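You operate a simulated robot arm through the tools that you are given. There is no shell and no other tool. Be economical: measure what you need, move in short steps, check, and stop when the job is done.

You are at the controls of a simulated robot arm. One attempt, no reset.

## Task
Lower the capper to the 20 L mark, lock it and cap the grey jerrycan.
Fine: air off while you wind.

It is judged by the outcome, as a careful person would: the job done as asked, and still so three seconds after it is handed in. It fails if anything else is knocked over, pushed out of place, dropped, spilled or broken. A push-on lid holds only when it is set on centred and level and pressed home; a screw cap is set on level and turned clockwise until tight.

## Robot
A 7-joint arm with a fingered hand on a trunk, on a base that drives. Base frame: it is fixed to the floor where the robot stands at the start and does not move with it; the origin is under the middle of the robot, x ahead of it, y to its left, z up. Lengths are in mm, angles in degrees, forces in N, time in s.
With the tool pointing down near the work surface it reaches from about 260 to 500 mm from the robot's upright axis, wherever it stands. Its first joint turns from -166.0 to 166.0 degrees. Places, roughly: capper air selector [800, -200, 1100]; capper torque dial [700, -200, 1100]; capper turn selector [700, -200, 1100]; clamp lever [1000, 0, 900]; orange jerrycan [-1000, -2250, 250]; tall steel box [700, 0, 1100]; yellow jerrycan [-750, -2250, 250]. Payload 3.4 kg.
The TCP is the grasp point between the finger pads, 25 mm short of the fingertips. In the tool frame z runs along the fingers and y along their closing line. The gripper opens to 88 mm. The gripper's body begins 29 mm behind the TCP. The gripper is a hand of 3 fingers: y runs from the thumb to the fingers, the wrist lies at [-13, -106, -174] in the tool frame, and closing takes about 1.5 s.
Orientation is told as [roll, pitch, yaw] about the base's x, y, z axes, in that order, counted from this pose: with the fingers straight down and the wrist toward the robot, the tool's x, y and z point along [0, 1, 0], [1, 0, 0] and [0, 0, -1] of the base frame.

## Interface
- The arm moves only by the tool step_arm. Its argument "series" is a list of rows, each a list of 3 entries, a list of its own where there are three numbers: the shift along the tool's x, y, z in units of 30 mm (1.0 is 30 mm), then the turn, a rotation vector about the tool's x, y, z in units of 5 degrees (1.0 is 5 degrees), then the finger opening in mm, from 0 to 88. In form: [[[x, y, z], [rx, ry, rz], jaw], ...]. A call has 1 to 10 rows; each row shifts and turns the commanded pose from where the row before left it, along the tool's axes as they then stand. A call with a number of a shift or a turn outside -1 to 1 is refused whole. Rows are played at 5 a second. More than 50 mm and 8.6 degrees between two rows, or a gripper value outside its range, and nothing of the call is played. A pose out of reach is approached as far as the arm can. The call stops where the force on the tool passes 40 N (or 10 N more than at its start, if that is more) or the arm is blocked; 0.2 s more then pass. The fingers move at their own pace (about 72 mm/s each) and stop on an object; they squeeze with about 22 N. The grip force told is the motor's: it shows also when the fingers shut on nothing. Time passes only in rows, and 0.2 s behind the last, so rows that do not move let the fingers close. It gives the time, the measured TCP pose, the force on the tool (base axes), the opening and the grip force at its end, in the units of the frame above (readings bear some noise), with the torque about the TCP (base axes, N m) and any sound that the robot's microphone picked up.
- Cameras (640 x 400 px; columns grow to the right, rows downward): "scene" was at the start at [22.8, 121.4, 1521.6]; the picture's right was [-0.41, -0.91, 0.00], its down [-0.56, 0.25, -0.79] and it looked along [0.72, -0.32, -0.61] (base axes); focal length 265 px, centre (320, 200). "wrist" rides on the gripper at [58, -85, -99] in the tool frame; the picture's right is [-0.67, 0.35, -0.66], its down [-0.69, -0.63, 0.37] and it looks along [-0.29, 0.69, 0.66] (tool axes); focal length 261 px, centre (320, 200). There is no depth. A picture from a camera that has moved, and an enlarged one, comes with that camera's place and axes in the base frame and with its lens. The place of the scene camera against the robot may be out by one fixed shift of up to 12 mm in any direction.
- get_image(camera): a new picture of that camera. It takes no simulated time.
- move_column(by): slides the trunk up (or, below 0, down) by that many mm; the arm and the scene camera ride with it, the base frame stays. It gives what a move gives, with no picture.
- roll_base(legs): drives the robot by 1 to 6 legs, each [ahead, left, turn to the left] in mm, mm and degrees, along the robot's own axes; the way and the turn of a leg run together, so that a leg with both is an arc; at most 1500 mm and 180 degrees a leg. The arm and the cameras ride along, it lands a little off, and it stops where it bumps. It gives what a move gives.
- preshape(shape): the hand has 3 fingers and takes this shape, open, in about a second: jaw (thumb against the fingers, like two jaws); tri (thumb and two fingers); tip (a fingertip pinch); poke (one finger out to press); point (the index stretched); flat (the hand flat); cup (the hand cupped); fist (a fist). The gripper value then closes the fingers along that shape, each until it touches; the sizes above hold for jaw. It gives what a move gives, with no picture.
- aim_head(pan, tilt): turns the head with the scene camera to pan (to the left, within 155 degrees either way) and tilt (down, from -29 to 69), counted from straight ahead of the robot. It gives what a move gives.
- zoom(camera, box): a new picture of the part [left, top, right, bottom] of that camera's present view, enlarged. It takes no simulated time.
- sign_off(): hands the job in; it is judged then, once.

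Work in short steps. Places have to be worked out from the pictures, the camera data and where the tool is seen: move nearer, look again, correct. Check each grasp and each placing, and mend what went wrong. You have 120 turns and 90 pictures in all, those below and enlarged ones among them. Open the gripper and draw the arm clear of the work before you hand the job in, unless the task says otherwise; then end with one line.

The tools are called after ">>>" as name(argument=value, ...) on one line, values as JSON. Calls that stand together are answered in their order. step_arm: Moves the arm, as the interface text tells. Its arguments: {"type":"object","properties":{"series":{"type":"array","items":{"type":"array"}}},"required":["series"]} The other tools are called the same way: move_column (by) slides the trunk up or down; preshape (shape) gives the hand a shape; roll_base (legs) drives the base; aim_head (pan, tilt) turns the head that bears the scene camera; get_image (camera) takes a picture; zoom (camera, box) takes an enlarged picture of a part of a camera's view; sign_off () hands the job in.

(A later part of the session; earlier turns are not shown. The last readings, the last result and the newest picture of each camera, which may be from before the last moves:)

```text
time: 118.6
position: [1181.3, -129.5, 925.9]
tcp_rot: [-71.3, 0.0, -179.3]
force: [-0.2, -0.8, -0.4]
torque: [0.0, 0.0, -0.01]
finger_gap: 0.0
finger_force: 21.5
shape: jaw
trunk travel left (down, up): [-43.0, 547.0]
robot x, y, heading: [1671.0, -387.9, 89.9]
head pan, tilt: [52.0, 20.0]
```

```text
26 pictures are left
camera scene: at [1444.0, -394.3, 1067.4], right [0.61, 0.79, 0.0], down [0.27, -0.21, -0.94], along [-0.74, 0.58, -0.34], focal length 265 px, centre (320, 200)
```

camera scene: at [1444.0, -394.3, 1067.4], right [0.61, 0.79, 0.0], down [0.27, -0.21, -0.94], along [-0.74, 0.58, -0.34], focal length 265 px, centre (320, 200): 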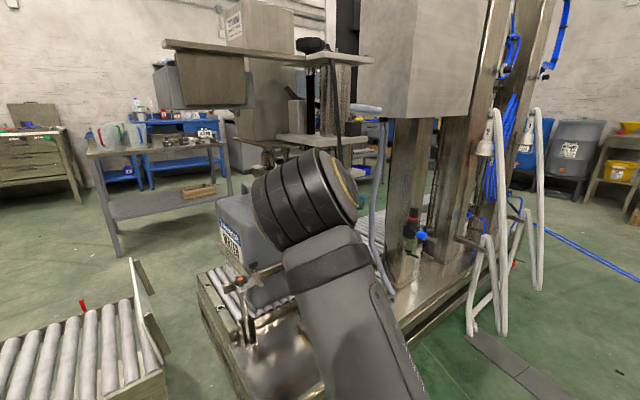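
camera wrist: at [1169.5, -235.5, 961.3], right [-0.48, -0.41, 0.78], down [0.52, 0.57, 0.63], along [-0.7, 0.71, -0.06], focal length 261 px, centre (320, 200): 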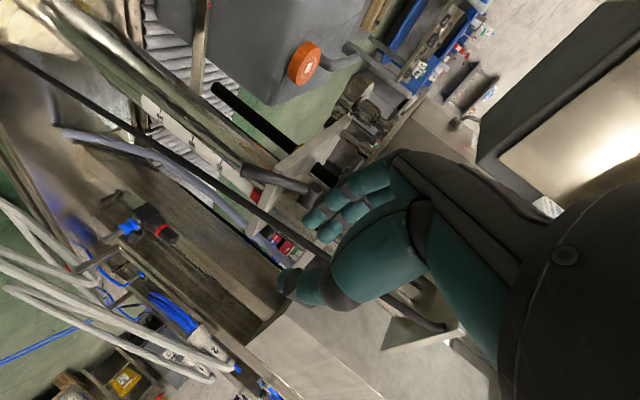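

The arm hides it. I restore the tool-down pose (reverse of before) and raise the trunk, then will see the lever.

>>> step_arm(series=[[[0, 0, 0], [0, 1, 0], 60], [[0, 0, 0], [0, 1, 0], 60], [[0.5, 0, 0], [0, 1, 0], 60], [[0.5, 0, 0], [0, 1, 0], 60], [[0.5, 0, 0], [0, 1, 0], 60], [[0.5, 0, 0], [0, 1, 0], 60], [[0.5, 0, 0], [0, 1, 0], 60], [[0.5, 0, 0], [0, 1, 0], 60], [[0.5, 0, 0], [0, 1, 0], 60], [[0.5, 0, 0], [0, 1, 0], 60]])

>>> step_arm(series=[[[0.5, 0, 0], [0, 1, 0], 85], [[0.5, 0, 0], [0, 1, 0], 85], [[0.5, 0, 0], [0, 1, 0], 85], [[0.5, 0, 0], [0, 1, 0], 85], [[0, 0, 0], [0, 0.25, 0], 85]])

>>> move_column(by=350)

>>> aim_head(pan=55, tilt=30)

>>> get_image(camera="scene")

```text
time: 120.8
position: [1191.7, -209.8, 823.4]
tcp_rot: [-21.3, 0.1, -179.3]
force: [-0.2, -0.1, -0.4]
torque: [-0.01, -0.01, -0.01]
finger_gap: 60.2
finger_force: 0.0
shape: jaw
out of reach, approached as far as the arm can: row 1, 2
trunk travel left (down, up): [-43.0, 547.0]
robot x, y, heading: [1672.3, -393.5, 90.1]
head pan, tilt: [52.0, 20.0]
```

```text
time: 122.0
position: [1193.1, -267.4, 808.6]
tcp_rot: [0.1, 0.0, -179.3]
force: [0.0, -0.1, 0.1]
torque: [0.02, -0.04, 0.02]
finger_gap: 85.0
finger_force: 0.1
shape: jaw
trunk travel left (down, up): [-43.0, 547.0]
robot x, y, heading: [1672.4, -390.4, 89.8]
head pan, tilt: [52.0, 20.0]
```

```text
time: 125.4
position: [1194.1, -267.8, 1159.1]
tcp_rot: [0.0, 0.0, -179.3]
force: [-0.1, -0.1, -0.8]
torque: [-0.02, 0.0, 0.01]
finger_gap: 85.0
finger_force: 0.0
shape: jaw
trunk travel left (down, up): [-393.0, 197.0]
robot x, y, heading: [1671.1, -390.3, 89.9]
head pan, tilt: [52.0, 20.0]
```

```text
time: 126.1
position: [1194.5, -267.6, 1158.5]
tcp_rot: [0.0, 0.0, -179.2]
force: [0.2, 0.5, 0.1]
torque: [-0.01, 0.0, -0.05]
finger_gap: 84.7
finger_force: 0.2
shape: jaw
trunk travel left (down, up): [-393.0, 197.0]
robot x, y, heading: [1670.9, -388.2, 90.0]
head pan, tilt: [55.0, 30.0]
```

```text
25 pictures are left
camera scene: at [1443.3, -399.7, 1401.4], right [0.57, 0.82, 0.0], down [0.41, -0.29, -0.87], along [-0.71, 0.5, -0.5], focal length 265 px, centre (320, 200)
```

scene: 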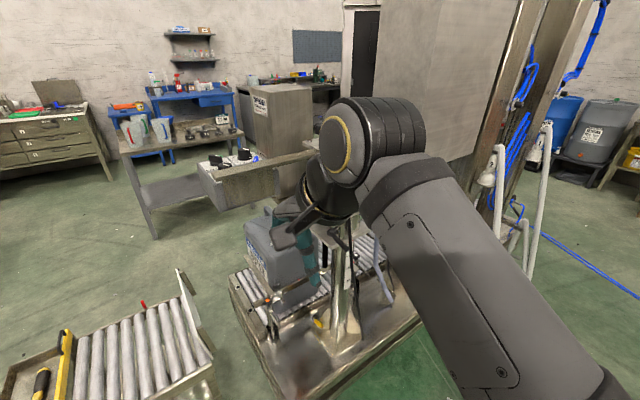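

Still hidden by the arm; I move on to the winder and will judge the clamp by how it winds. Raise fully, then drive so the hand is over the star knob (~(837,67)).

>>> move_column(by=195)

>>> roll_base(legs=[[325, 0, 0], [0, 300, 0]])

>>> aim_head(pan=80, tilt=50)

>>> get_image(camera="wrist")

>>> get_image(camera="scene")

```text
time: 128.2
position: [1194.0, -266.8, 1353.5]
tcp_rot: [0.0, 0.0, -179.4]
force: [0.0, 0.3, -0.2]
torque: [0.0, 0.03, -0.02]
finger_gap: 85.0
finger_force: 0.0
shape: jaw
trunk travel left (down, up): [-588.0, 2.0]
robot x, y, heading: [1668.6, -390.4, 90.0]
head pan, tilt: [55.0, 30.0]
```

```text
time: 132.1
position: [892.1, 54.9, 1353.8]
tcp_rot: [0.0, 0.1, -179.1]
force: [0.8, 0.2, -0.3]
torque: [0.01, -0.04, 0.01]
finger_gap: 84.4
finger_force: 0.1
shape: jaw
trunk travel left (down, up): [-588.0, 2.0]
robot x, y, heading: [1371.8, -65.5, 90.2]
head pan, tilt: [55.0, 30.0]
```

```text
time: 132.9
position: [891.8, 54.9, 1354.8]
tcp_rot: [0.1, 0.0, -179.1]
force: [-0.1, 0.8, 0.2]
torque: [-0.01, -0.01, 0.02]
finger_gap: 84.8
finger_force: 0.0
shape: jaw
trunk travel left (down, up): [-588.0, 2.0]
robot x, y, heading: [1371.2, -69.3, 90.3]
head pan, tilt: [80.0, 50.0]
```

```text
24 pictures are left
camera wrist: at [977.8, -1.2, 1453.1], right [-0.36, 0.66, 0.66], down [0.62, 0.7, -0.37], along [-0.7, 0.27, -0.66], focal length 261 px, centre (320, 200)
```

wrist: 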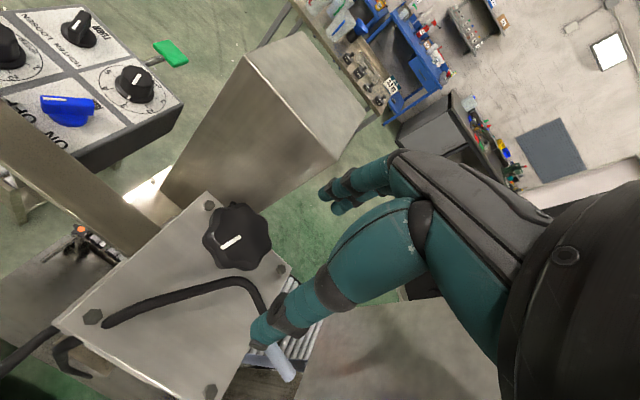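

```text
23 pictures are left
camera scene: at [1140.7, -114.6, 1566.9], right [0.17, 0.99, 0.0], down [0.75, -0.13, -0.64], along [-0.63, 0.11, -0.77], focal length 265 px, centre (320, 200)
```

scene: 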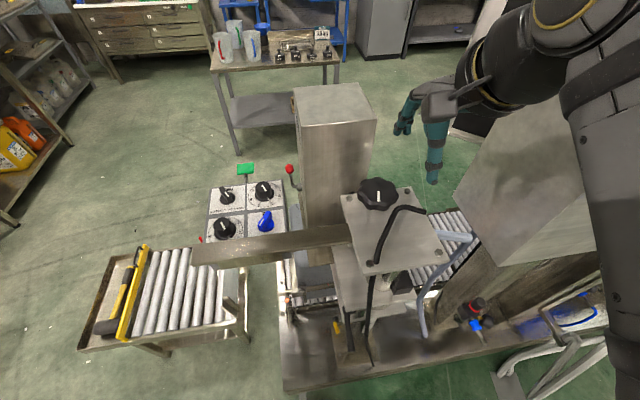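

Knob centre ≈ (857,37), top z≈1225, ~62 mm across; AIR still at OFF. I close in with the base, centre the hand over the knob and wind the wrist to the right first, to have a long leftward (counter-clockwise) stroke.

>>> roll_base(legs=[[0, 50, 0]])

>>> step_arm(series=[[[0.6, -0.5, 0.5], [0, 0, 1], 88], [[0, 0, 0.5], [0, 0, 1], 88], [[0, 0, 0.5], [0, 0, 1], 88], [[0, 0, 0.5], [0, 0, 1], 88], [[0, 0, 0], [0, 0, 1], 88], [[0, 0, 0], [0, 0, 1], 88], [[0, 0, 0], [0, 0, 1], 88], [[0, 0, 0], [0, 0, 1], 88]])

```text
time: 133.9
position: [839.8, 56.1, 1354.0]
tcp_rot: [0.0, 0.1, -179.1]
force: [0.1, -0.2, 0.5]
torque: [-0.06, 0.02, -0.01]
finger_gap: 84.9
finger_force: 0.0
shape: jaw
trunk travel left (down, up): [-588.0, 2.0]
robot x, y, heading: [1320.5, -66.0, 90.1]
head pan, tilt: [80.0, 50.0]
```

```text
time: 135.7
position: [858.2, 39.0, 1293.7]
tcp_rot: [-0.1, 0.1, 140.8]
force: [0.1, 0.4, -0.1]
torque: [-0.02, 0.02, 0.01]
finger_gap: 87.7
finger_force: 0.1
shape: jaw
trunk travel left (down, up): [-588.0, 2.0]
robot x, y, heading: [1319.3, -68.6, 90.3]
head pan, tilt: [80.0, 50.0]
```

>>> step_arm(series=[[[0, 0, 0.7], [0, 0, 0.6], 88], [[0, 0, 0.6], [0, 0, 0.6], 88], [[0, 0, 0], [0, 0, 0], 88]])

>>> get_image(camera="wrist")

```text
time: 136.5
position: [857.1, 36.5, 1254.5]
tcp_rot: [-0.2, 0.0, 134.9]
force: [-0.4, 0.1, 0.8]
torque: [0.0, -0.01, 0.0]
finger_gap: 87.7
finger_force: 0.1
shape: jaw
trunk travel left (down, up): [-588.0, 2.0]
robot x, y, heading: [1322.6, -67.6, 90.0]
head pan, tilt: [80.0, 50.0]
```

```text
22 pictures are left
camera wrist: at [875.9, -64.4, 1353.8], right [0.23, 0.72, 0.66], down [0.93, 0.04, -0.37], along [-0.29, 0.69, -0.66], focal length 261 px, centre (320, 200)
```

wrist: 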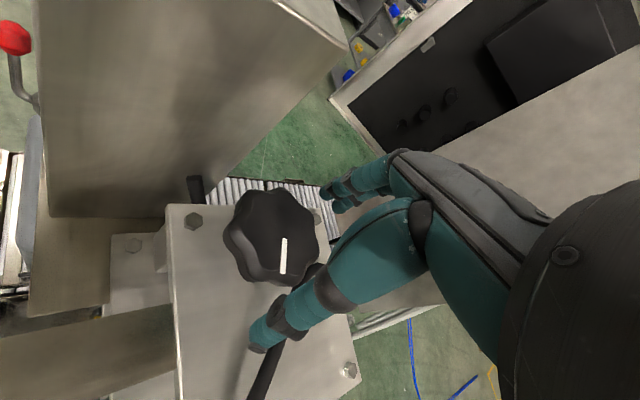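

Two wrist views fix the knob at (836,44), top z≈1193. I correct, lower around it and grip.

>>> step_arm(series=[[[0.32, 0.67, 0], [0, 0, 0], 88], [[0, 0, 0.7], [0, 0, 0], 88], [[0, 0, 0.7], [0, 0, 0], 88], [[0, 0, 0.75], [0, 0, 0], 88], [[0, 0, 0], [0, 0, 0], 30], [[0, 0, 0], [0, 0, 0], 30], [[0, 0, 0], [0, 0, 0], 30], [[0, 0, 0], [0, 0, 0], 30]])

>>> get_image(camera="wrist")

```text
time: 138.3
position: [837.5, 44.2, 1191.9]
tcp_rot: [0.1, -0.2, 134.8]
force: [-5.2, 2.0, 28.2]
torque: [0.79, 0.87, 0.04]
finger_gap: 51.1
finger_force: 22.0
shape: jaw
trunk travel left (down, up): [-588.0, 2.0]
robot x, y, heading: [1320.8, -63.4, 90.1]
head pan, tilt: [80.0, 50.0]
```

```text
21 pictures are left
camera wrist: at [856.6, -56.7, 1290.1], right [0.23, 0.72, 0.66], down [0.93, 0.04, -0.37], along [-0.29, 0.69, -0.66], focal length 261 px, centre (320, 200)
```

wrist: 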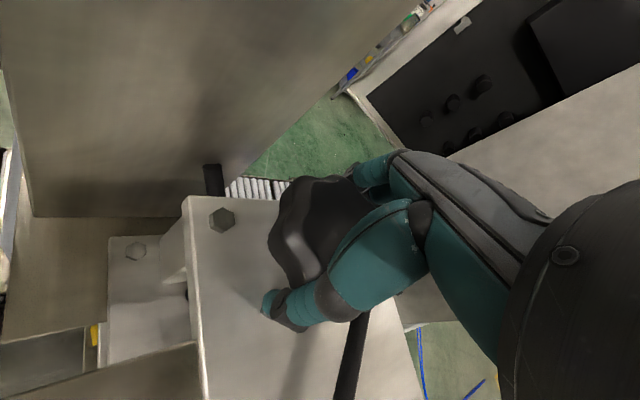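

Gripped at 51 mm (force 28 N upward: tips touching the plate). I ease up 3 mm and turn left (counter-clockwise) 50°.

>>> step_arm(series=[[[0, 0, -0.12], [0, 0, 0], 20], [[0, 0, 0], [0, 0, -1], 20], [[0, 0, 0], [0, 0, -1], 20], [[0, 0, 0], [0, 0, -1], 20], [[0, 0, 0], [0, 0, -1], 20], [[0, 0, 0], [0, 0, -1], 20], [[0, 0, 0], [0, 0, -1], 20], [[0, 0, 0], [0, 0, -1], 20], [[0, 0, 0], [0, 0, -1], 20], [[0, 0, 0], [0, 0, -1], 20]])

>>> get_image(camera="wrist")

```text
time: 140.5
position: [837.5, 45.4, 1192.4]
tcp_rot: [-0.1, 0.3, 180.0]
force: [13.8, -2.2, -25.8]
torque: [0.11, 1.29, -0.04]
finger_gap: 50.7
finger_force: 22.2
shape: jaw
trunk travel left (down, up): [-588.0, 2.0]
robot x, y, heading: [1320.9, -64.4, 90.4]
head pan, tilt: [80.0, 50.0]
```

```text
20 pictures are left
camera wrist: at [921.8, -12.7, 1292.4], right [-0.35, 0.67, 0.65], down [0.63, 0.69, -0.36], along [-0.69, 0.29, -0.66], focal length 261 px, centre (320, 200)
```

wrist: 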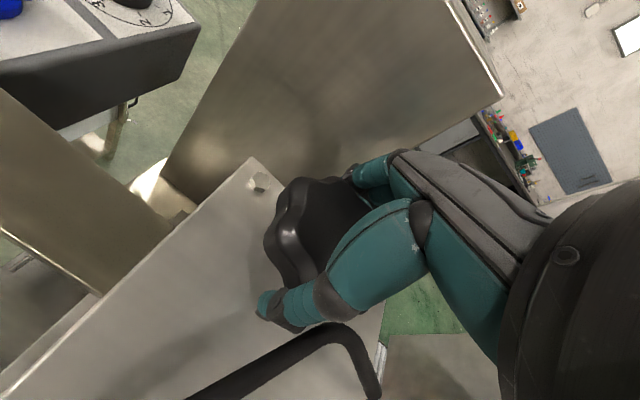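

The knob turned with the hand. I check with the scene camera whether the carriage moved.

>>> get_image(camera="scene")

```text
19 pictures are left
camera scene: at [1091.4, -114.6, 1566.8], right [0.17, 0.99, 0.0], down [0.75, -0.13, -0.64], along [-0.63, 0.11, -0.77], focal length 265 px, centre (320, 200)
```

scene: 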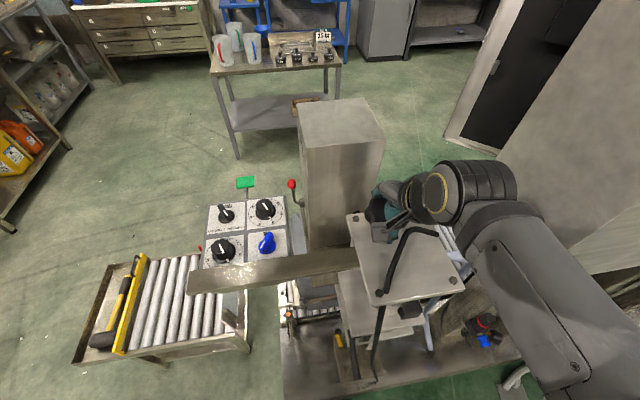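

The view is inconclusive for such a small turn; I regrasp (open, turn back 45°, close) and compare the wrist view with the earlier one at the same pose.

>>> step_arm(series=[[[0, 0, 0], [0, 0, 0], 88], [[0, 0, 0], [0, 0, 0], 88], [[0, 0, 0], [0, 0, 1], 88], [[0, 0, 0], [0, 0, 1], 88], [[0, 0, 0], [0, 0, 1], 88], [[0, 0, 0], [0, 0, 1], 88], [[0, 0, 0], [0, 0, 1], 88], [[0, 0, 0], [0, 0, 1], 88], [[0, 0, 0], [0, 0, 1], 88], [[0, 0, 0], [0, 0, 1], 88]])

>>> step_arm(series=[[[0, 0, 0], [0, 0, 1], 88], [[0, 0, 0], [0, 0, 0], 30], [[0, 0, 0], [0, 0, 0], 30], [[0, 0, 0], [0, 0, 0], 30]])

>>> get_image(camera="wrist")

```text
time: 142.7
position: [836.7, 45.4, 1194.4]
tcp_rot: [-0.1, -0.1, 139.8]
force: [-0.9, 1.5, 11.1]
torque: [0.0, 0.06, 0.11]
finger_gap: 88.1
finger_force: 0.1
shape: jaw
trunk travel left (down, up): [-588.0, 2.0]
robot x, y, heading: [1321.7, -70.1, 90.5]
head pan, tilt: [80.0, 50.0]
```

```text
time: 143.7
position: [838.2, 45.0, 1194.4]
tcp_rot: [-0.1, 0.0, 134.9]
force: [3.0, 0.2, 4.8]
torque: [0.4, 0.44, 0.01]
finger_gap: 52.7
finger_force: 21.8
shape: jaw
trunk travel left (down, up): [-588.0, 2.0]
robot x, y, heading: [1316.9, -64.8, 90.3]
head pan, tilt: [80.0, 50.0]
```

```text
18 pictures are left
camera wrist: at [855.7, -56.2, 1292.7], right [0.23, 0.72, 0.66], down [0.93, 0.04, -0.36], along [-0.29, 0.69, -0.66], focal length 261 px, centre (320, 200)
```

wrist: 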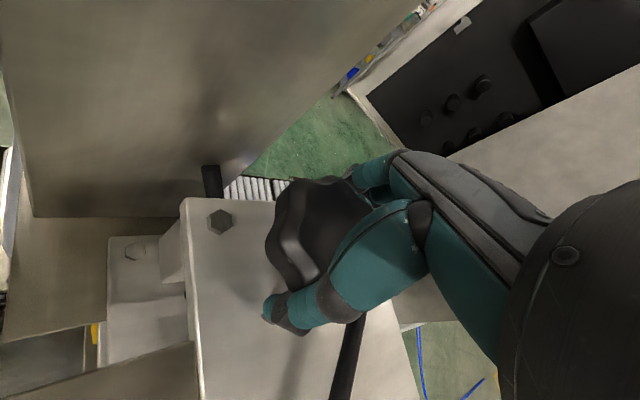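

Comparing same-pose views, the carriage seems to have risen ~3–4 mm for 45° counter-clockwise, so clockwise lowers (~30 mm/turn). I now wind clockwise: three cycles of open – turn left 50° – close – turn right 50°.

>>> step_arm(series=[[[0, 0, 0], [0, 0, 0], 88], [[0, 0, 0], [0, 0, 0], 88], [[0, 0, 0], [0, 0, -1], 88], [[0, 0, 0], [0, 0, -1], 88], [[0, 0, 0], [0, 0, -1], 88], [[0, 0, 0], [0, 0, -1], 88], [[0, 0, 0], [0, 0, -1], 88], [[0, 0, 0], [0, 0, -1], 88], [[0, 0, 0], [0, 0, -1], 88], [[0, 0, 0], [0, 0, -1], 88]])

>>> step_arm(series=[[[0, 0, 0], [0, 0, -1], 88], [[0, 0, 0], [0, 0, -1], 88], [[0, 0, 0], [0, 0, 0], 20], [[0, 0, 0], [0, 0, 0], 20], [[0, 0, 0], [0, 0, 0], 20], [[0, 0, 0], [0, 0, 1], 20], [[0, 0, 0], [0, 0, 1], 20], [[0, 0, 0], [0, 0, 1], 20], [[0, 0, 0], [0, 0, 1], 20], [[0, 0, 0], [0, 0, 1], 20]])

>>> step_arm(series=[[[0, 0, 0], [0, 0, 1], 20], [[0, 0, 0], [0, 0, 1], 20], [[0, 0, 0], [0, 0, 1], 20], [[0, 0, 0], [0, 0, 1], 20], [[0, 0, 0], [0, 0, 1], 20]])

>>> step_arm(series=[[[0, 0, 0], [0, 0, 0], 88], [[0, 0, 0], [0, 0, 0], 88], [[0, 0, 0], [0, 0, -1], 88], [[0, 0, 0], [0, 0, -1], 88], [[0, 0, 0], [0, 0, -1], 88], [[0, 0, 0], [0, 0, -1], 88], [[0, 0, 0], [0, 0, -1], 88], [[0, 0, 0], [0, 0, -1], 88], [[0, 0, 0], [0, 0, -1], 88], [[0, 0, 0], [0, 0, -1], 88]])

>>> step_arm(series=[[[0, 0, 0], [0, 0, -1], 88], [[0, 0, 0], [0, 0, -1], 88], [[0, 0, 0], [0, 0, 0], 20], [[0, 0, 0], [0, 0, 0], 20], [[0, 0, 0], [0, 0, 0], 20], [[0, 0, 0], [0, 0, 1], 20], [[0, 0, 0], [0, 0, 1], 20], [[0, 0, 0], [0, 0, 1], 20], [[0, 0, 0], [0, 0, 1], 20], [[0, 0, 0], [0, 0, 1], 20]])

>>> step_arm(series=[[[0, 0, 0], [0, 0, 1], 20], [[0, 0, 0], [0, 0, 1], 20], [[0, 0, 0], [0, 0, 1], 20], [[0, 0, 0], [0, 0, 1], 20], [[0, 0, 0], [0, 0, 1], 20]])

>>> get_image(camera="wrist")

```text
time: 145.9
position: [837.3, 44.8, 1194.3]
tcp_rot: [0.1, 0.0, 175.0]
force: [0.8, 2.0, 7.4]
torque: [-0.05, 0.04, -0.09]
finger_gap: 87.9
finger_force: 0.1
shape: jaw
trunk travel left (down, up): [-588.0, 2.0]
robot x, y, heading: [1322.8, -65.4, 90.4]
head pan, tilt: [80.0, 50.0]
```

```text
time: 148.1
position: [836.7, 45.6, 1193.6]
tcp_rot: [0.1, 0.0, 159.7]
force: [8.8, -2.5, -8.9]
torque: [0.15, 0.53, 0.08]
finger_gap: 53.3
finger_force: 21.8
shape: jaw
trunk travel left (down, up): [-588.0, 2.0]
robot x, y, heading: [1320.5, -65.0, 90.3]
head pan, tilt: [80.0, 50.0]
```

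```text
time: 149.3
position: [836.4, 44.4, 1193.7]
tcp_rot: [0.0, 0.0, 134.7]
force: [8.8, -1.7, -10.8]
torque: [0.28, 0.38, 0.07]
finger_gap: 53.2
finger_force: 22.5
shape: jaw
trunk travel left (down, up): [-588.0, 2.0]
robot x, y, heading: [1319.7, -63.4, 90.0]
head pan, tilt: [80.0, 50.0]
```

```text
time: 151.5
position: [838.1, 45.0, 1194.2]
tcp_rot: [-0.1, -0.1, 174.9]
force: [-0.2, 0.3, 9.4]
torque: [-0.04, 0.01, -0.05]
finger_gap: 87.9
finger_force: 0.2
shape: jaw
trunk travel left (down, up): [-588.0, 2.0]
robot x, y, heading: [1320.4, -66.1, 90.1]
head pan, tilt: [80.0, 50.0]
```

```text
time: 153.7
position: [837.3, 45.4, 1193.3]
tcp_rot: [-0.2, 0.1, 159.8]
force: [7.4, -2.4, -7.1]
torque: [0.16, 0.54, 0.13]
finger_gap: 52.4
finger_force: 22.4
shape: jaw
trunk travel left (down, up): [-588.0, 2.0]
robot x, y, heading: [1322.8, -63.8, 90.5]
head pan, tilt: [80.0, 50.0]
```

```text
time: 154.9
position: [836.7, 46.1, 1193.3]
tcp_rot: [0.1, 0.0, 134.8]
force: [6.8, -0.7, -12.3]
torque: [0.27, 0.35, 0.09]
finger_gap: 52.3
finger_force: 22.0
shape: jaw
trunk travel left (down, up): [-588.0, 2.0]
robot x, y, heading: [1321.2, -66.9, 90.4]
head pan, tilt: [80.0, 50.0]
```

```text
17 pictures are left
camera wrist: at [855.3, -56.1, 1293.0], right [0.23, 0.72, 0.66], down [0.93, 0.04, -0.37], along [-0.29, 0.69, -0.66], focal length 261 px, centre (320, 200)
```

wrist: 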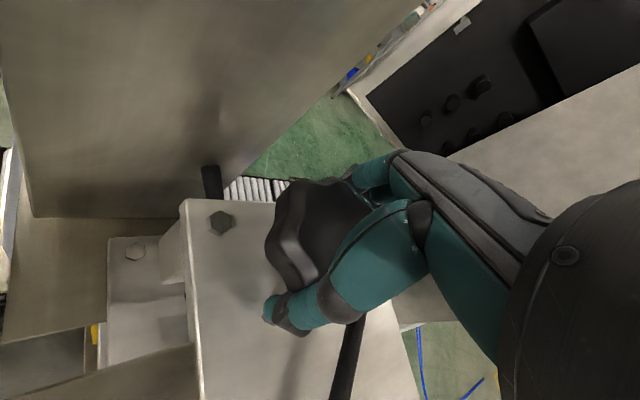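

After ~100° clockwise the view is unchanged, so the lead must be small (or earlier shift was slack): many turns are needed. I'll spin the knob faster by pressing closed fingertips on its top off-centre and moving in circles. First release, rise, yaw to 180, tilt 30° and go over the knob's +x rim.

>>> step_arm(series=[[[0, 0, 0], [0, 0, 0], 88], [[0, 0, 0], [0, 0, 0], 88], [[0, 0, -0.8], [0, 0, 0], 88], [[0, 0, -0.8], [0, 0, 0], 88], [[0, 0, -0.8], [0, 0, -1], 88], [[0, 0, 0], [0, 0, -1], 60], [[0, 0, 0], [0, 0, -1], 30], [[0, 0, 0], [0, 0, -1], 0], [[0, 0, 0], [0, 0, -1], 0], [[0, 0, 0], [0, 0, -1], 0]])

>>> step_arm(series=[[[0, 0, 0], [0, 0, -1], 0], [[0, 0, 0], [0, 0, -1], 0], [[0, 0, 0], [0, 0, -1], 0], [[0, 0, 0], [-1, 0, 0], 0], [[0, 0, 0], [-1, 0, 0], 0], [[0, 0, 0], [-1, 0, 0], 0], [[0, 0, 0], [-1, 0, 0], 0], [[0, 0, 0], [-1, 0, 0], 0], [[0, 0, 0], [-1, 0, 0], 0]])

>>> step_arm(series=[[[0, -0.7, 0.19], [0, 0, 0], 0], [[0, -0.7, 0.19], [0, 0, 0], 0], [[0, 0, 0], [0, 0, 0], 0]])

>>> get_image(camera="wrist")

```text
time: 157.1
position: [836.9, 46.2, 1265.4]
tcp_rot: [0.0, 0.0, 164.9]
force: [0.0, 0.0, 0.3]
torque: [0.0, 0.0, 0.0]
finger_gap: 0.0
finger_force: 21.6
shape: jaw
trunk travel left (down, up): [-588.0, 2.0]
robot x, y, heading: [1318.4, -66.7, 90.1]
head pan, tilt: [80.0, 50.0]
```

```text
time: 159.1
position: [837.0, 45.1, 1265.8]
tcp_rot: [0.0, -30.0, 179.9]
force: [0.1, 0.5, -0.2]
torque: [-0.03, 0.0, -0.03]
finger_gap: 0.0
finger_force: 22.0
shape: jaw
trunk travel left (down, up): [-588.0, 2.0]
robot x, y, heading: [1316.6, -64.2, 90.5]
head pan, tilt: [80.0, 50.0]
```

```text
time: 159.9
position: [867.4, 44.9, 1235.6]
tcp_rot: [-0.1, -30.0, 179.9]
force: [0.4, 0.7, -0.6]
torque: [0.03, -0.01, -0.03]
finger_gap: 0.0
finger_force: 21.8
shape: jaw
trunk travel left (down, up): [-588.0, 2.0]
robot x, y, heading: [1318.3, -65.7, 90.1]
head pan, tilt: [80.0, 50.0]
```

```text
16 pictures are left
camera wrist: at [989.7, -13.1, 1277.7], right [0.03, 0.67, 0.74], down [0.36, 0.69, -0.63], along [-0.93, 0.29, -0.23], focal length 261 px, centre (320, 200)
```

wrist: 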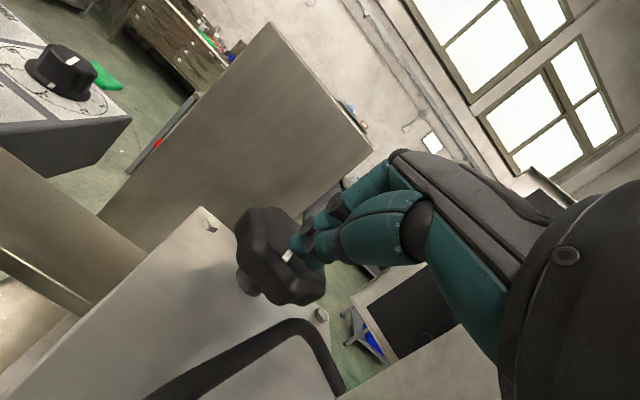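

Fingertips sit over the knob's +x part. I lower in small steps until they press.

>>> step_arm(series=[[[0, -0.067, 0.115], [0, 0, 0], 0], [[0, -0.067, 0.115], [0, 0, 0], 0], [[0, -0.067, 0.115], [0, 0, 0], 0], [[0, -0.067, 0.115], [0, 0, 0], 0], [[0, 0, 0], [0, 0, 0], 0]])

```text
time: 160.7
position: [867.3, 45.4, 1231.5]
tcp_rot: [-0.4, -31.2, 179.9]
force: [1.2, -0.8, 18.3]
torque: [0.2, 0.17, 0.0]
finger_gap: 0.0
finger_force: 22.0
shape: jaw
trunk travel left (down, up): [-588.0, 2.0]
robot x, y, heading: [1319.2, -65.6, 89.9]
head pan, tilt: [80.0, 50.0]
stopped in row 4: the force on the tool passed its limit at 43 N (the readings are from after the stop); the commanded pose is now the measured one
```

Pressing with ~18 N. One clockwise circle now.

>>> step_arm(series=[[[0.424, 0.152, 0.088], [0, 0, 0], 0], [[0.176, 0.367, 0.212], [0, 0, 0], 0], [[-0.176, 0.367, 0.212], [0, 0, 0], 0], [[-0.424, 0.152, 0.088], [0, 0, 0], 0]])

>>> get_image(camera="wrist")

```text
time: 161.7
position: [832.9, 43.8, 1230.4]
tcp_rot: [-0.2, -30.8, 180.0]
force: [1.3, -6.8, 23.9]
torque: [-0.01, -0.14, -0.05]
finger_gap: 0.1
finger_force: 21.8
shape: jaw
trunk travel left (down, up): [-588.0, 2.0]
robot x, y, heading: [1320.0, -68.6, 90.3]
head pan, tilt: [80.0, 50.0]
```

```text
15 pictures are left
camera wrist: at [955.6, -15.6, 1271.4], right [0.04, 0.67, 0.74], down [0.36, 0.69, -0.63], along [-0.93, 0.29, -0.21], focal length 261 px, centre (320, 200)
```

wrist: 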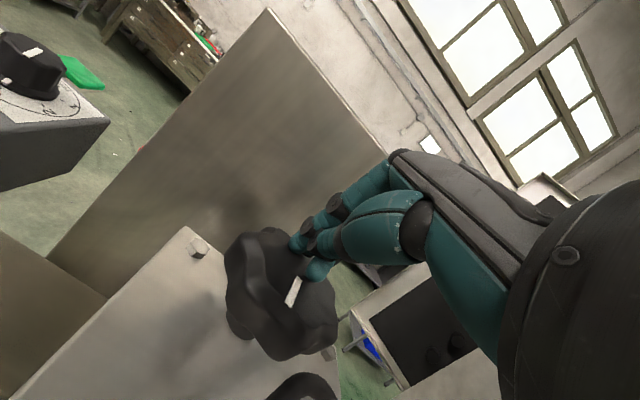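

No rotation from friction alone (mark unchanged). I'll instead drag the lobes from the side: engage the scalloped rim at r≈33 mm and sweep 240° clockwise round the free (+x) side, lift over and return — one call per sweep. Set up at the start point.

>>> step_arm(series=[[[0, 0.25, -0.433], [0.16, 0, 0], 0], [[-0.667, 0.078, 0.045], [0, 0, 0], 0], [[-0.667, 0.078, 0.045], [0, 0, 0], 0], [[0, -0.258, 0.447], [0, 0, 0], 0], [[0, -0.258, 0.447], [0, 0, 0], 0], [[0, 0, 0], [0, 0, 0], 0]])

>>> step_arm(series=[[[0.183, -0.8, -0.462], [0, 0, 0], 0], [[0.377, -0.566, -0.327], [0, 0, 0], 0], [[0.707, -0.222, -0.128], [0, 0, 0], 0], [[0.707, 0.222, 0.128], [0, 0, 0], 0]])

>>> get_image(camera="wrist")

```text
time: 163.1
position: [827.0, 86.3, 1212.5]
tcp_rot: [-0.3, -29.9, 179.8]
force: [-2.1, 3.5, 4.6]
torque: [-0.05, 0.02, -0.07]
finger_gap: 0.0
finger_force: 22.2
shape: jaw
trunk travel left (down, up): [-588.0, 2.0]
robot x, y, heading: [1320.4, -62.8, 90.3]
head pan, tilt: [80.0, 50.0]
```

```text
time: 164.1
position: [876.0, 13.8, 1214.9]
tcp_rot: [-0.1, -29.9, -179.2]
force: [20.8, -20.7, 3.6]
torque: [-0.2, -0.19, 0.02]
finger_gap: 0.0
finger_force: 22.0
shape: jaw
trunk travel left (down, up): [-588.0, 2.0]
robot x, y, heading: [1323.6, -68.1, 90.4]
head pan, tilt: [80.0, 50.0]
```

```text
14 pictures are left
camera wrist: at [999.7, -43.0, 1257.8], right [0.02, 0.67, 0.74], down [0.36, 0.69, -0.63], along [-0.93, 0.28, -0.22], focal length 261 px, centre (320, 200)
```

wrist: 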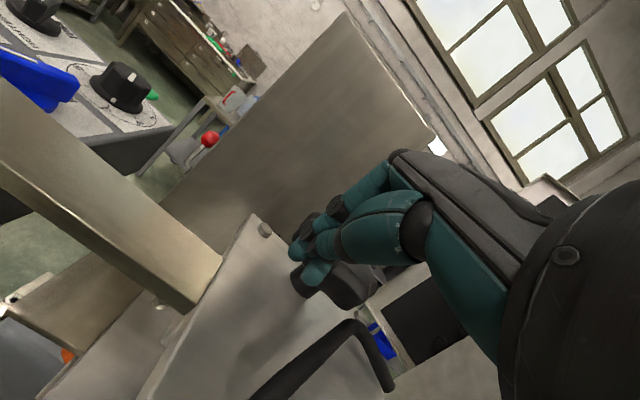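

Radial force 29 N at the rim, as hoped. I finish this sweep and do three more, then compare from a previous pose.

>>> step_arm(series=[[[0.377, 0.566, 0.327], [0, 0, 0], 0], [[-0.13, 0.641, 0.37], [0, 0, 0], 0], [[-0.267, 0.467, -0.808], [0, 0, 0], 0], [[-1, 0.072, 0.042], [0, 0, 0], 0], [[-0.957, 0.087, 0.05], [0, 0, 0], 0], [[0, -0.467, 0.808], [0, 0, 0], 0]])

>>> step_arm(series=[[[0.183, -0.8, -0.462], [0, 0, 0], 0], [[0.377, -0.566, -0.327], [0, 0, 0], 0], [[0.707, -0.222, -0.128], [0, 0, 0], 0], [[0.707, 0.222, 0.128], [0, 0, 0], 0], [[0.377, 0.566, 0.327], [0, 0, 0], 0], [[-0.13, 0.641, 0.37], [0, 0, 0], 0], [[-0.267, 0.467, -0.808], [0, 0, 0], 0], [[-1, 0.072, 0.042], [0, 0, 0], 0], [[-0.957, 0.087, 0.05], [0, 0, 0], 0], [[0, -0.467, 0.808], [0, 0, 0], 0]])

>>> step_arm(series=[[[0.183, -0.8, -0.462], [0, 0, 0], 0], [[0.377, -0.566, -0.327], [0, 0, 0], 0], [[0.707, -0.222, -0.128], [0, 0, 0], 0], [[0.707, 0.222, 0.128], [0, 0, 0], 0], [[0.377, 0.566, 0.327], [0, 0, 0], 0], [[-0.13, 0.641, 0.37], [0, 0, 0], 0], [[-0.267, 0.467, -0.808], [0, 0, 0], 0], [[-1, 0.072, 0.042], [0, 0, 0], 0], [[-0.957, 0.087, 0.05], [0, 0, 0], 0], [[0, 0, 0], [0, 0, 0], 0]])

>>> get_image(camera="wrist")

```text
time: 164.6
position: [845.9, -1.0, 1214.3]
tcp_rot: [0.0, -30.0, -178.7]
force: [7.0, -26.0, 8.0]
torque: [-0.01, -0.06, -0.16]
finger_gap: 0.1
finger_force: 22.1
shape: jaw
trunk travel left (down, up): [-588.0, 2.0]
robot x, y, heading: [1320.9, -64.8, 90.0]
head pan, tilt: [80.0, 50.0]
stopped in row 2: the force on the tool passed its limit at 45 N (the readings are from after the stop); the commanded pose is now the measured one
```

```text
time: 166.8
position: [845.3, 11.0, 1228.7]
tcp_rot: [-0.3, -31.5, -179.7]
force: [2.4, 1.8, 19.4]
torque: [0.13, -0.33, -0.02]
finger_gap: 0.0
finger_force: 22.7
shape: jaw
trunk travel left (down, up): [-588.0, 2.0]
robot x, y, heading: [1324.3, -69.2, 89.8]
head pan, tilt: [80.0, 50.0]
stopped in row 10: the force on the tool passed its limit at 49 N (the readings are from after the stop); the commanded pose is now the measured one
```

```text
time: 169.1
position: [844.1, 10.1, 1255.6]
tcp_rot: [-0.2, -31.1, -179.7]
force: [-0.4, -0.1, 0.4]
torque: [0.01, -0.02, -0.03]
finger_gap: 0.0
finger_force: 21.4
shape: jaw
trunk travel left (down, up): [-588.0, 2.0]
robot x, y, heading: [1319.1, -64.8, 90.3]
head pan, tilt: [80.0, 50.0]
```

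```text
13 pictures are left
camera wrist: at [967.9, -47.3, 1295.2], right [0.04, 0.67, 0.74], down [0.35, 0.69, -0.64], along [-0.94, 0.28, -0.21], focal length 261 px, centre (320, 200)
```

wrist: 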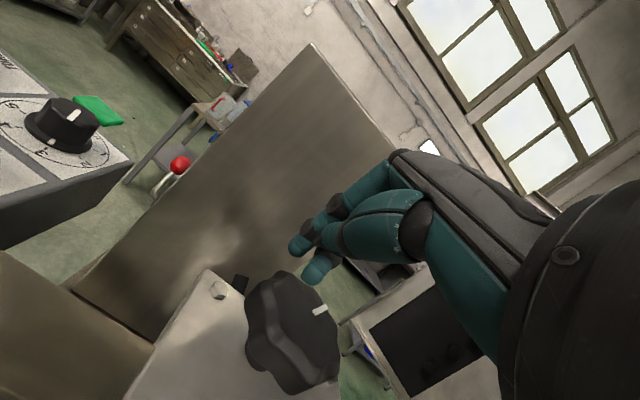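

The mark has hardly turned (≈−19° in all), so my fingers have been slipping: the slide still seems clamped. I look at the lever from here.

>>> zoom(camera="scene", box=[300, 200, 460, 390])

```text
2.11 times, centred on (380, 295) of scene
camera zoom: at [1090.7, -115.9, 1566.9], right [0.17, 0.99, 0.0], down [0.76, -0.13, -0.64], along [-0.63, 0.11, -0.77], focal length 557 px, centre (194, 0)
```

zoom: 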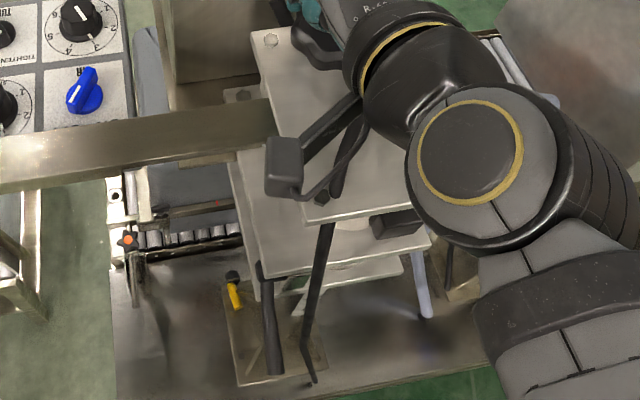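

The lever now points horizontally out (+x, ~90°), yet the knob does not turn; likely it was free before and this is the locked side. I'll push the lever back down toward its original hang with tilted closed fingers, then retest the knob.

>>> step_arm(series=[[[0, 0.5, -0.86], [0, 0, 0], 0], [[0, 0, -0.8], [-1, 0, 0], 0], [[0, 0, -0.5], [-1, 0, 0], 0], [[0.65, 0, 0], [-0.8, 0, 0], 0], [[0.65, 0, 0], [0, 0, 0], 0]])

>>> roll_base(legs=[[0, -170, 0]])

>>> move_column(by=-240)

>>> get_image(camera="wrist")

```text
time: 170.2
position: [864.2, -28.5, 1315.8]
tcp_rot: [-0.4, -45.0, -179.6]
force: [0.7, 0.0, -0.3]
torque: [0.03, 0.0, 0.02]
finger_gap: 0.0
finger_force: 22.2
shape: jaw
trunk travel left (down, up): [-588.0, 2.0]
robot x, y, heading: [1320.9, -65.5, 90.3]
head pan, tilt: [80.0, 50.0]
```

```text
time: 171.7
position: [1037.7, -25.9, 1316.3]
tcp_rot: [-0.3, -45.1, -179.7]
force: [-0.3, 0.2, 0.3]
torque: [0.01, 0.0, -0.01]
finger_gap: 0.0
finger_force: 21.3
shape: jaw
trunk travel left (down, up): [-588.0, 2.0]
robot x, y, heading: [1493.0, -67.9, 90.2]
head pan, tilt: [80.0, 50.0]
```

```text
time: 174.2
position: [1035.5, -27.6, 1075.5]
tcp_rot: [-0.3, -45.1, -179.8]
force: [-0.5, 0.0, -0.6]
torque: [0.01, -0.01, 0.02]
finger_gap: 0.0
finger_force: 21.9
shape: jaw
trunk travel left (down, up): [-348.0, 242.0]
robot x, y, heading: [1495.6, -65.8, 90.0]
head pan, tilt: [80.0, 50.0]
```

```text
11 pictures are left
camera wrist: at [1165.6, -84.4, 1085.6], right [0.22, 0.67, 0.71], down [0.19, 0.69, -0.7], along [-0.96, 0.28, 0.03], focal length 261 px, centre (320, 200)
```

wrist: 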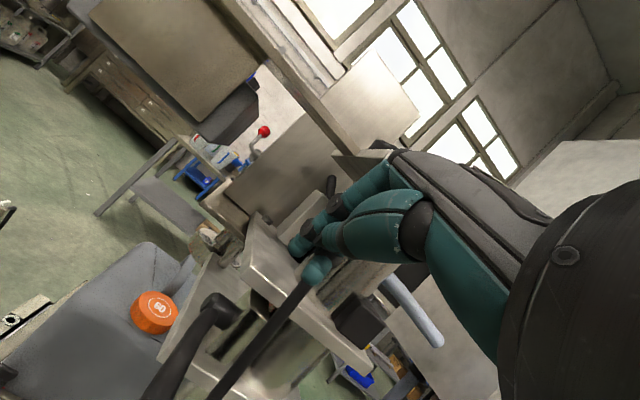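

The lever is seen pointing outwards. Its hub seems higher than before, so I check the red index against the scale from the scene camera.

>>> zoom(camera="scene", box=[270, 120, 430, 280])

```text
2.50 times, centred on (350, 200) of scene
camera zoom: at [1261.1, -114.7, 1326.9], right [0.17, 0.99, 0.0], down [0.75, -0.13, -0.64], along [-0.63, 0.11, -0.77], focal length 662 px, centre (245, 200)
```

zoom: 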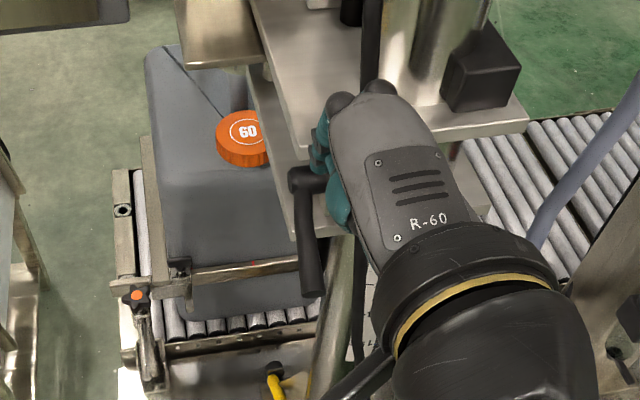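

I back away to the earlier vantage (robot ≈(1639,−48), same trunk height and head pose) for a direct comparison of index and scale, with the hand moved aside to +y.

>>> roll_base(legs=[[15, -145, 0]])

>>> step_arm(series=[[[-0.95, 0, 0], [0, 0, 0], 0], [[-0.95, 0, 0], [0, 0, 0], 0], [[-0.95, 0, 0], [0, 0, 0], 0], [[-0.95, 0, 0], [0, 0, 0], 0], [[-0.95, 0, 0], [0, 0, 0], 0]])

>>> move_column(by=-108)

>>> aim_head(pan=85, tilt=30)

>>> zoom(camera="scene", box=[325, 170, 435, 280])

```text
time: 175.6
position: [1180.4, -10.7, 1076.0]
tcp_rot: [-0.3, -45.1, -179.7]
force: [-0.4, -0.5, 0.1]
torque: [0.03, 0.0, 0.04]
finger_gap: 0.2
finger_force: 21.7
shape: jaw
trunk travel left (down, up): [-348.0, 242.0]
robot x, y, heading: [1636.4, -47.4, 89.9]
head pan, tilt: [80.0, 50.0]
```

```text
time: 176.8
position: [1178.9, 130.9, 1076.0]
tcp_rot: [-0.3, -44.9, -179.8]
force: [-0.1, 0.0, 0.2]
torque: [-0.01, -0.03, 0.0]
finger_gap: 0.0
finger_force: 22.5
shape: jaw
trunk travel left (down, up): [-348.0, 242.0]
robot x, y, heading: [1637.3, -52.7, 90.2]
head pan, tilt: [80.0, 50.0]
```

```text
time: 178.2
position: [1180.2, 131.7, 968.3]
tcp_rot: [-0.3, -45.0, -179.8]
force: [-1.1, 0.2, -0.3]
torque: [-0.02, 0.0, 0.01]
finger_gap: 0.2
finger_force: 22.0
shape: jaw
trunk travel left (down, up): [-240.0, 350.0]
robot x, y, heading: [1639.0, -49.3, 90.2]
head pan, tilt: [80.0, 50.0]
```

```text
time: 179.0
position: [1181.4, 131.6, 967.3]
tcp_rot: [-0.3, -45.1, -179.7]
force: [-0.2, 0.4, 0.5]
torque: [-0.01, -0.03, 0.01]
finger_gap: 0.0
finger_force: 22.0
shape: jaw
trunk travel left (down, up): [-240.0, 350.0]
robot x, y, heading: [1638.2, -49.9, 90.3]
head pan, tilt: [85.0, 30.0]
```

```text
3.64 times, centred on (380, 225) of scene
camera zoom: at [1392.3, -104.9, 1248.3], right [0.09, 1.0, 0.0], down [0.5, -0.04, -0.87], along [-0.86, 0.07, -0.5], focal length 963 px, centre (102, 109)
```

zoom: 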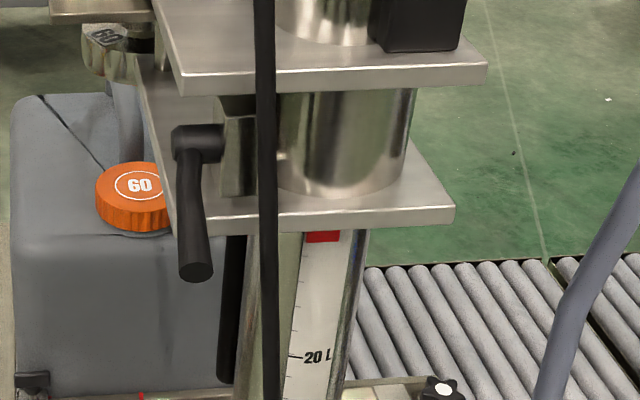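

Decisive: the index has gone UP ~32 mm (index-to-20 L gap 121 px vs 74 px). So the knob does turn with my sweeps, clockwise raises (~20 mm/turn), and the clamp is free. I need ~83 mm down, i.e. about 4 turns counter-clockwise. Return to the knob.

>>> move_column(by=348)

>>> step_arm(series=[[[0.9, 0, 0], [1, 0, 0], 0], [[0.9, 0, 0], [1, 0, 0], 0], [[0.9, 0, 0], [1, 0, 0], 0], [[0.9, 0, 0], [0, 0, 0], 0], [[0, 0, 0], [0, 0, 0], 0]])

>>> roll_base(legs=[[-15, 317, 0]])

```text
time: 182.4
position: [1179.6, 130.3, 1315.6]
tcp_rot: [-0.3, -45.1, -179.8]
force: [0.2, -0.4, -0.1]
torque: [0.0, 0.02, -0.01]
finger_gap: 0.0
finger_force: 21.6
shape: jaw
trunk travel left (down, up): [-588.0, 2.0]
robot x, y, heading: [1639.1, -48.1, 90.0]
head pan, tilt: [85.0, 30.0]
```

```text
time: 183.6
position: [1181.5, 21.5, 1316.3]
tcp_rot: [-0.2, -30.0, -179.8]
force: [-0.3, -1.1, -0.2]
torque: [0.02, 0.01, -0.02]
finger_gap: 0.1
finger_force: 22.1
shape: jaw
trunk travel left (down, up): [-588.0, 2.0]
robot x, y, heading: [1635.3, -51.4, 89.8]
head pan, tilt: [85.0, 30.0]
```

```text
time: 185.7
position: [862.5, 6.5, 1317.3]
tcp_rot: [-0.3, -29.9, -179.8]
force: [-0.9, 0.6, 0.0]
torque: [0.03, 0.01, -0.01]
finger_gap: 0.0
finger_force: 21.8
shape: jaw
trunk travel left (down, up): [-588.0, 2.0]
robot x, y, heading: [1314.7, -65.9, 90.1]
head pan, tilt: [85.0, 30.0]
```

>>> step_arm(series=[[[0.02, -0.074, 0.93], [0, 0, 0], 0], [[0.02, -0.074, 0.93], [0, 0, 0], 0], [[0.02, -0.074, 0.93], [0, 0, 0], 0], [[0, -0.467, 0.808], [0, 0, 0], 0], [[0, 0, 0], [0, 0, 0], 0]])

>>> step_arm(series=[[[-0.2, -0.837, -0.483], [0, 0, 0], 0], [[-0.393, -0.589, -0.34], [0, 0, 0], 0], [[-0.74, -0.234, -0.135], [0, 0, 0], 0], [[-0.74, 0.234, 0.135], [0, 0, 0], 0], [[-0.393, 0.589, 0.34], [0, 0, 0], 0], [[0.137, 0.67, 0.387], [0, 0, 0], 0], [[0.33, 0.467, -0.808], [0, 0, 0], 0], [[1, 0.081, 0.047], [0, 0, 0], 0], [[1, 0.087, 0.05], [0, 0, 0], 0], [[0, 0, 0], [0, 0, 0], 0]])

```text
time: 186.8
position: [827.0, 4.0, 1230.8]
tcp_rot: [-0.3, -32.0, -180.0]
force: [3.8, -1.8, 18.6]
torque: [0.12, -0.25, -0.05]
finger_gap: 0.1
finger_force: 21.8
shape: jaw
trunk travel left (down, up): [-588.0, 2.0]
robot x, y, heading: [1317.0, -65.7, 90.3]
head pan, tilt: [85.0, 30.0]
stopped in row 5: the force on the tool passed its limit at 49 N (the readings are from after the stop); the commanded pose is now the measured one
```

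```text
time: 187.9
position: [869.6, 73.9, 1230.9]
tcp_rot: [-0.2, -32.2, 179.5]
force: [1.3, 4.8, 13.1]
torque: [0.01, 0.11, -0.04]
finger_gap: 0.0
finger_force: 22.5
shape: jaw
trunk travel left (down, up): [-588.0, 2.0]
robot x, y, heading: [1316.4, -66.6, 90.2]
head pan, tilt: [85.0, 30.0]
stopped in row 5: the force on the tool passed its limit at 44 N (the readings are from after the stop); the commanded pose is now the measured one
```

The finger pair is wider in y than I took it (landing hit the knob's rim). I use a wider path: land at |dy|≈54, sweep an ellipse round the +x side, lift, return.

>>> step_arm(series=[[[0, 0.2, -0.346], [0.44, 0, 0], 0], [[0.923, 0.387, 0.223], [0, 0, 0], 0], [[0.923, 0.387, 0.223], [0, 0, 0], 0], [[0.923, 0.387, 0.223], [0, 0, 0], 0], [[0, -0.467, 0.808], [0, 0, 0], 0], [[0, 0, 0], [0, 0, 0], 0]])

>>> step_arm(series=[[[-0.333, -0.808, -0.467], [0, 0, 0], 0], [[-0.6, -0.577, -0.333], [0, 0, 0], 0], [[-0.867, -0.231, -0.133], [0, 0, 0], 0]])

>>> step_arm(series=[[[-0.867, 0.231, 0.133], [0, 0, 0], 0], [[-0.6, 0.577, 0.333], [0, 0, 0], 0], [[0.5, 0.698, -0.675], [0, 0, 0], 0], [[1, 0.289, 0.167], [0, 0, 0], 0], [[1, 0.289, 0.167], [0, 0, 0], 0], [[0.767, 0, 0], [0, 0, 0], 0], [[0, -0.467, 0.808], [0, 0, 0], 0]])

```text
time: 189.3
position: [829.3, -11.3, 1210.8]
tcp_rot: [-0.2, -29.7, 179.9]
force: [0.5, 0.5, 0.2]
torque: [-0.02, 0.0, -0.02]
finger_gap: 0.1
finger_force: 21.8
shape: jaw
trunk travel left (down, up): [-588.0, 2.0]
robot x, y, heading: [1317.9, -68.1, 90.3]
head pan, tilt: [85.0, 30.0]
```

```text
time: 190.1
position: [892.8, 46.9, 1214.4]
tcp_rot: [-0.2, -29.8, 179.5]
force: [28.7, -0.1, 4.8]
torque: [-0.01, -0.14, 0.01]
finger_gap: 0.0
finger_force: 22.3
shape: jaw
trunk travel left (down, up): [-588.0, 2.0]
robot x, y, heading: [1323.1, -69.6, 90.3]
head pan, tilt: [85.0, 30.0]
```

```text
time: 191.7
position: [829.3, -9.8, 1211.0]
tcp_rot: [-0.2, -29.6, 179.7]
force: [-0.6, 1.1, -0.1]
torque: [0.01, -0.01, 0.0]
finger_gap: 0.2
finger_force: 21.7
shape: jaw
trunk travel left (down, up): [-588.0, 2.0]
robot x, y, heading: [1323.0, -67.7, 90.3]
head pan, tilt: [85.0, 30.0]
```

The sweep runs cleanly and returns to its start. Three more sweeps, then I measure.

>>> step_arm(series=[[[-0.333, -0.808, -0.467], [0, 0, 0], 0], [[-0.6, -0.577, -0.333], [0, 0, 0], 0], [[-0.867, -0.231, -0.133], [0, 0, 0], 0], [[-0.867, 0.231, 0.133], [0, 0, 0], 0], [[-0.6, 0.577, 0.333], [0, 0, 0], 0], [[0.5, 0.698, -0.675], [0, 0, 0], 0], [[1, 0.289, 0.167], [0, 0, 0], 0], [[1, 0.289, 0.167], [0, 0, 0], 0], [[0.767, 0, 0], [0, 0, 0], 0], [[0, -0.467, 0.808], [0, 0, 0], 0]])

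>>> step_arm(series=[[[-0.333, -0.808, -0.467], [0, 0, 0], 0], [[-0.6, -0.577, -0.333], [0, 0, 0], 0], [[-0.867, -0.231, -0.133], [0, 0, 0], 0], [[-0.867, 0.231, 0.133], [0, 0, 0], 0], [[-0.6, 0.577, 0.333], [0, 0, 0], 0], [[0.5, 0.698, -0.675], [0, 0, 0], 0], [[1, 0.289, 0.167], [0, 0, 0], 0], [[1, 0.289, 0.167], [0, 0, 0], 0], [[0.767, 0, 0], [0, 0, 0], 0], [[0, -0.467, 0.808], [0, 0, 0], 0]])

>>> step_arm(series=[[[-0.333, -0.808, -0.467], [0, 0, 0], 0], [[-0.6, -0.577, -0.333], [0, 0, 0], 0], [[-0.867, -0.231, -0.133], [0, 0, 0], 0], [[-0.867, 0.231, 0.133], [0, 0, 0], 0], [[-0.6, 0.577, 0.333], [0, 0, 0], 0], [[0.5, 0.698, -0.675], [0, 0, 0], 0], [[1, 0.289, 0.167], [0, 0, 0], 0], [[1, 0.289, 0.167], [0, 0, 0], 0], [[0.767, 0, 0], [0, 0, 0], 0], [[0, 0, 0], [0, 0, 0], 0]])

>>> get_image(camera="wrist")

```text
time: 193.9
position: [829.1, -11.5, 1210.5]
tcp_rot: [-0.2, -29.6, 179.7]
force: [0.1, 0.1, -0.9]
torque: [0.02, 0.01, 0.0]
finger_gap: 0.0
finger_force: 21.9
shape: jaw
trunk travel left (down, up): [-588.0, 2.0]
robot x, y, heading: [1320.6, -62.5, 90.2]
head pan, tilt: [85.0, 30.0]
```

```text
time: 194.6
position: [885.9, 14.3, 1211.3]
tcp_rot: [-0.3, -29.4, -179.0]
force: [18.1, -17.8, 2.4]
torque: [-0.11, -0.11, 0.26]
finger_gap: 0.0
finger_force: 21.9
shape: jaw
trunk travel left (down, up): [-588.0, 2.0]
robot x, y, heading: [1318.4, -63.6, 90.1]
head pan, tilt: [85.0, 30.0]
stopped in row 3: the force on the tool passed its limit at 45 N (the readings are from after the stop); the commanded pose is now the measured one
```

```text
time: 196.8
position: [880.5, 20.3, 1237.7]
tcp_rot: [-0.1, -29.4, -179.5]
force: [-0.9, -0.1, 0.0]
torque: [-0.04, 0.03, 0.03]
finger_gap: 0.0
finger_force: 21.4
shape: jaw
trunk travel left (down, up): [-588.0, 2.0]
robot x, y, heading: [1317.6, -66.9, 90.4]
head pan, tilt: [85.0, 30.0]
```

```text
8 pictures are left
camera wrist: at [1004.1, -36.9, 1282.7], right [0.01, 0.67, 0.74], down [0.36, 0.69, -0.63], along [-0.93, 0.28, -0.23], focal length 261 px, centre (320, 200)
```

wrist: 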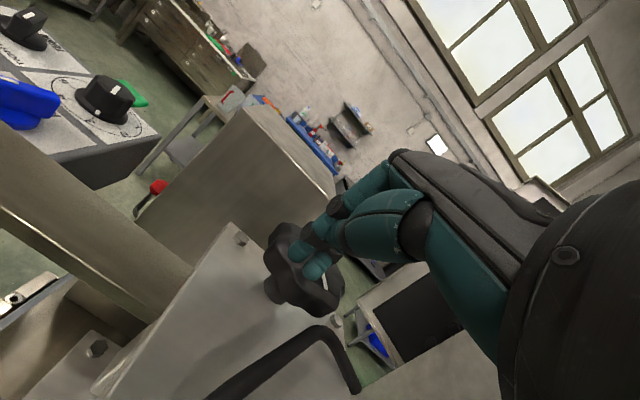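

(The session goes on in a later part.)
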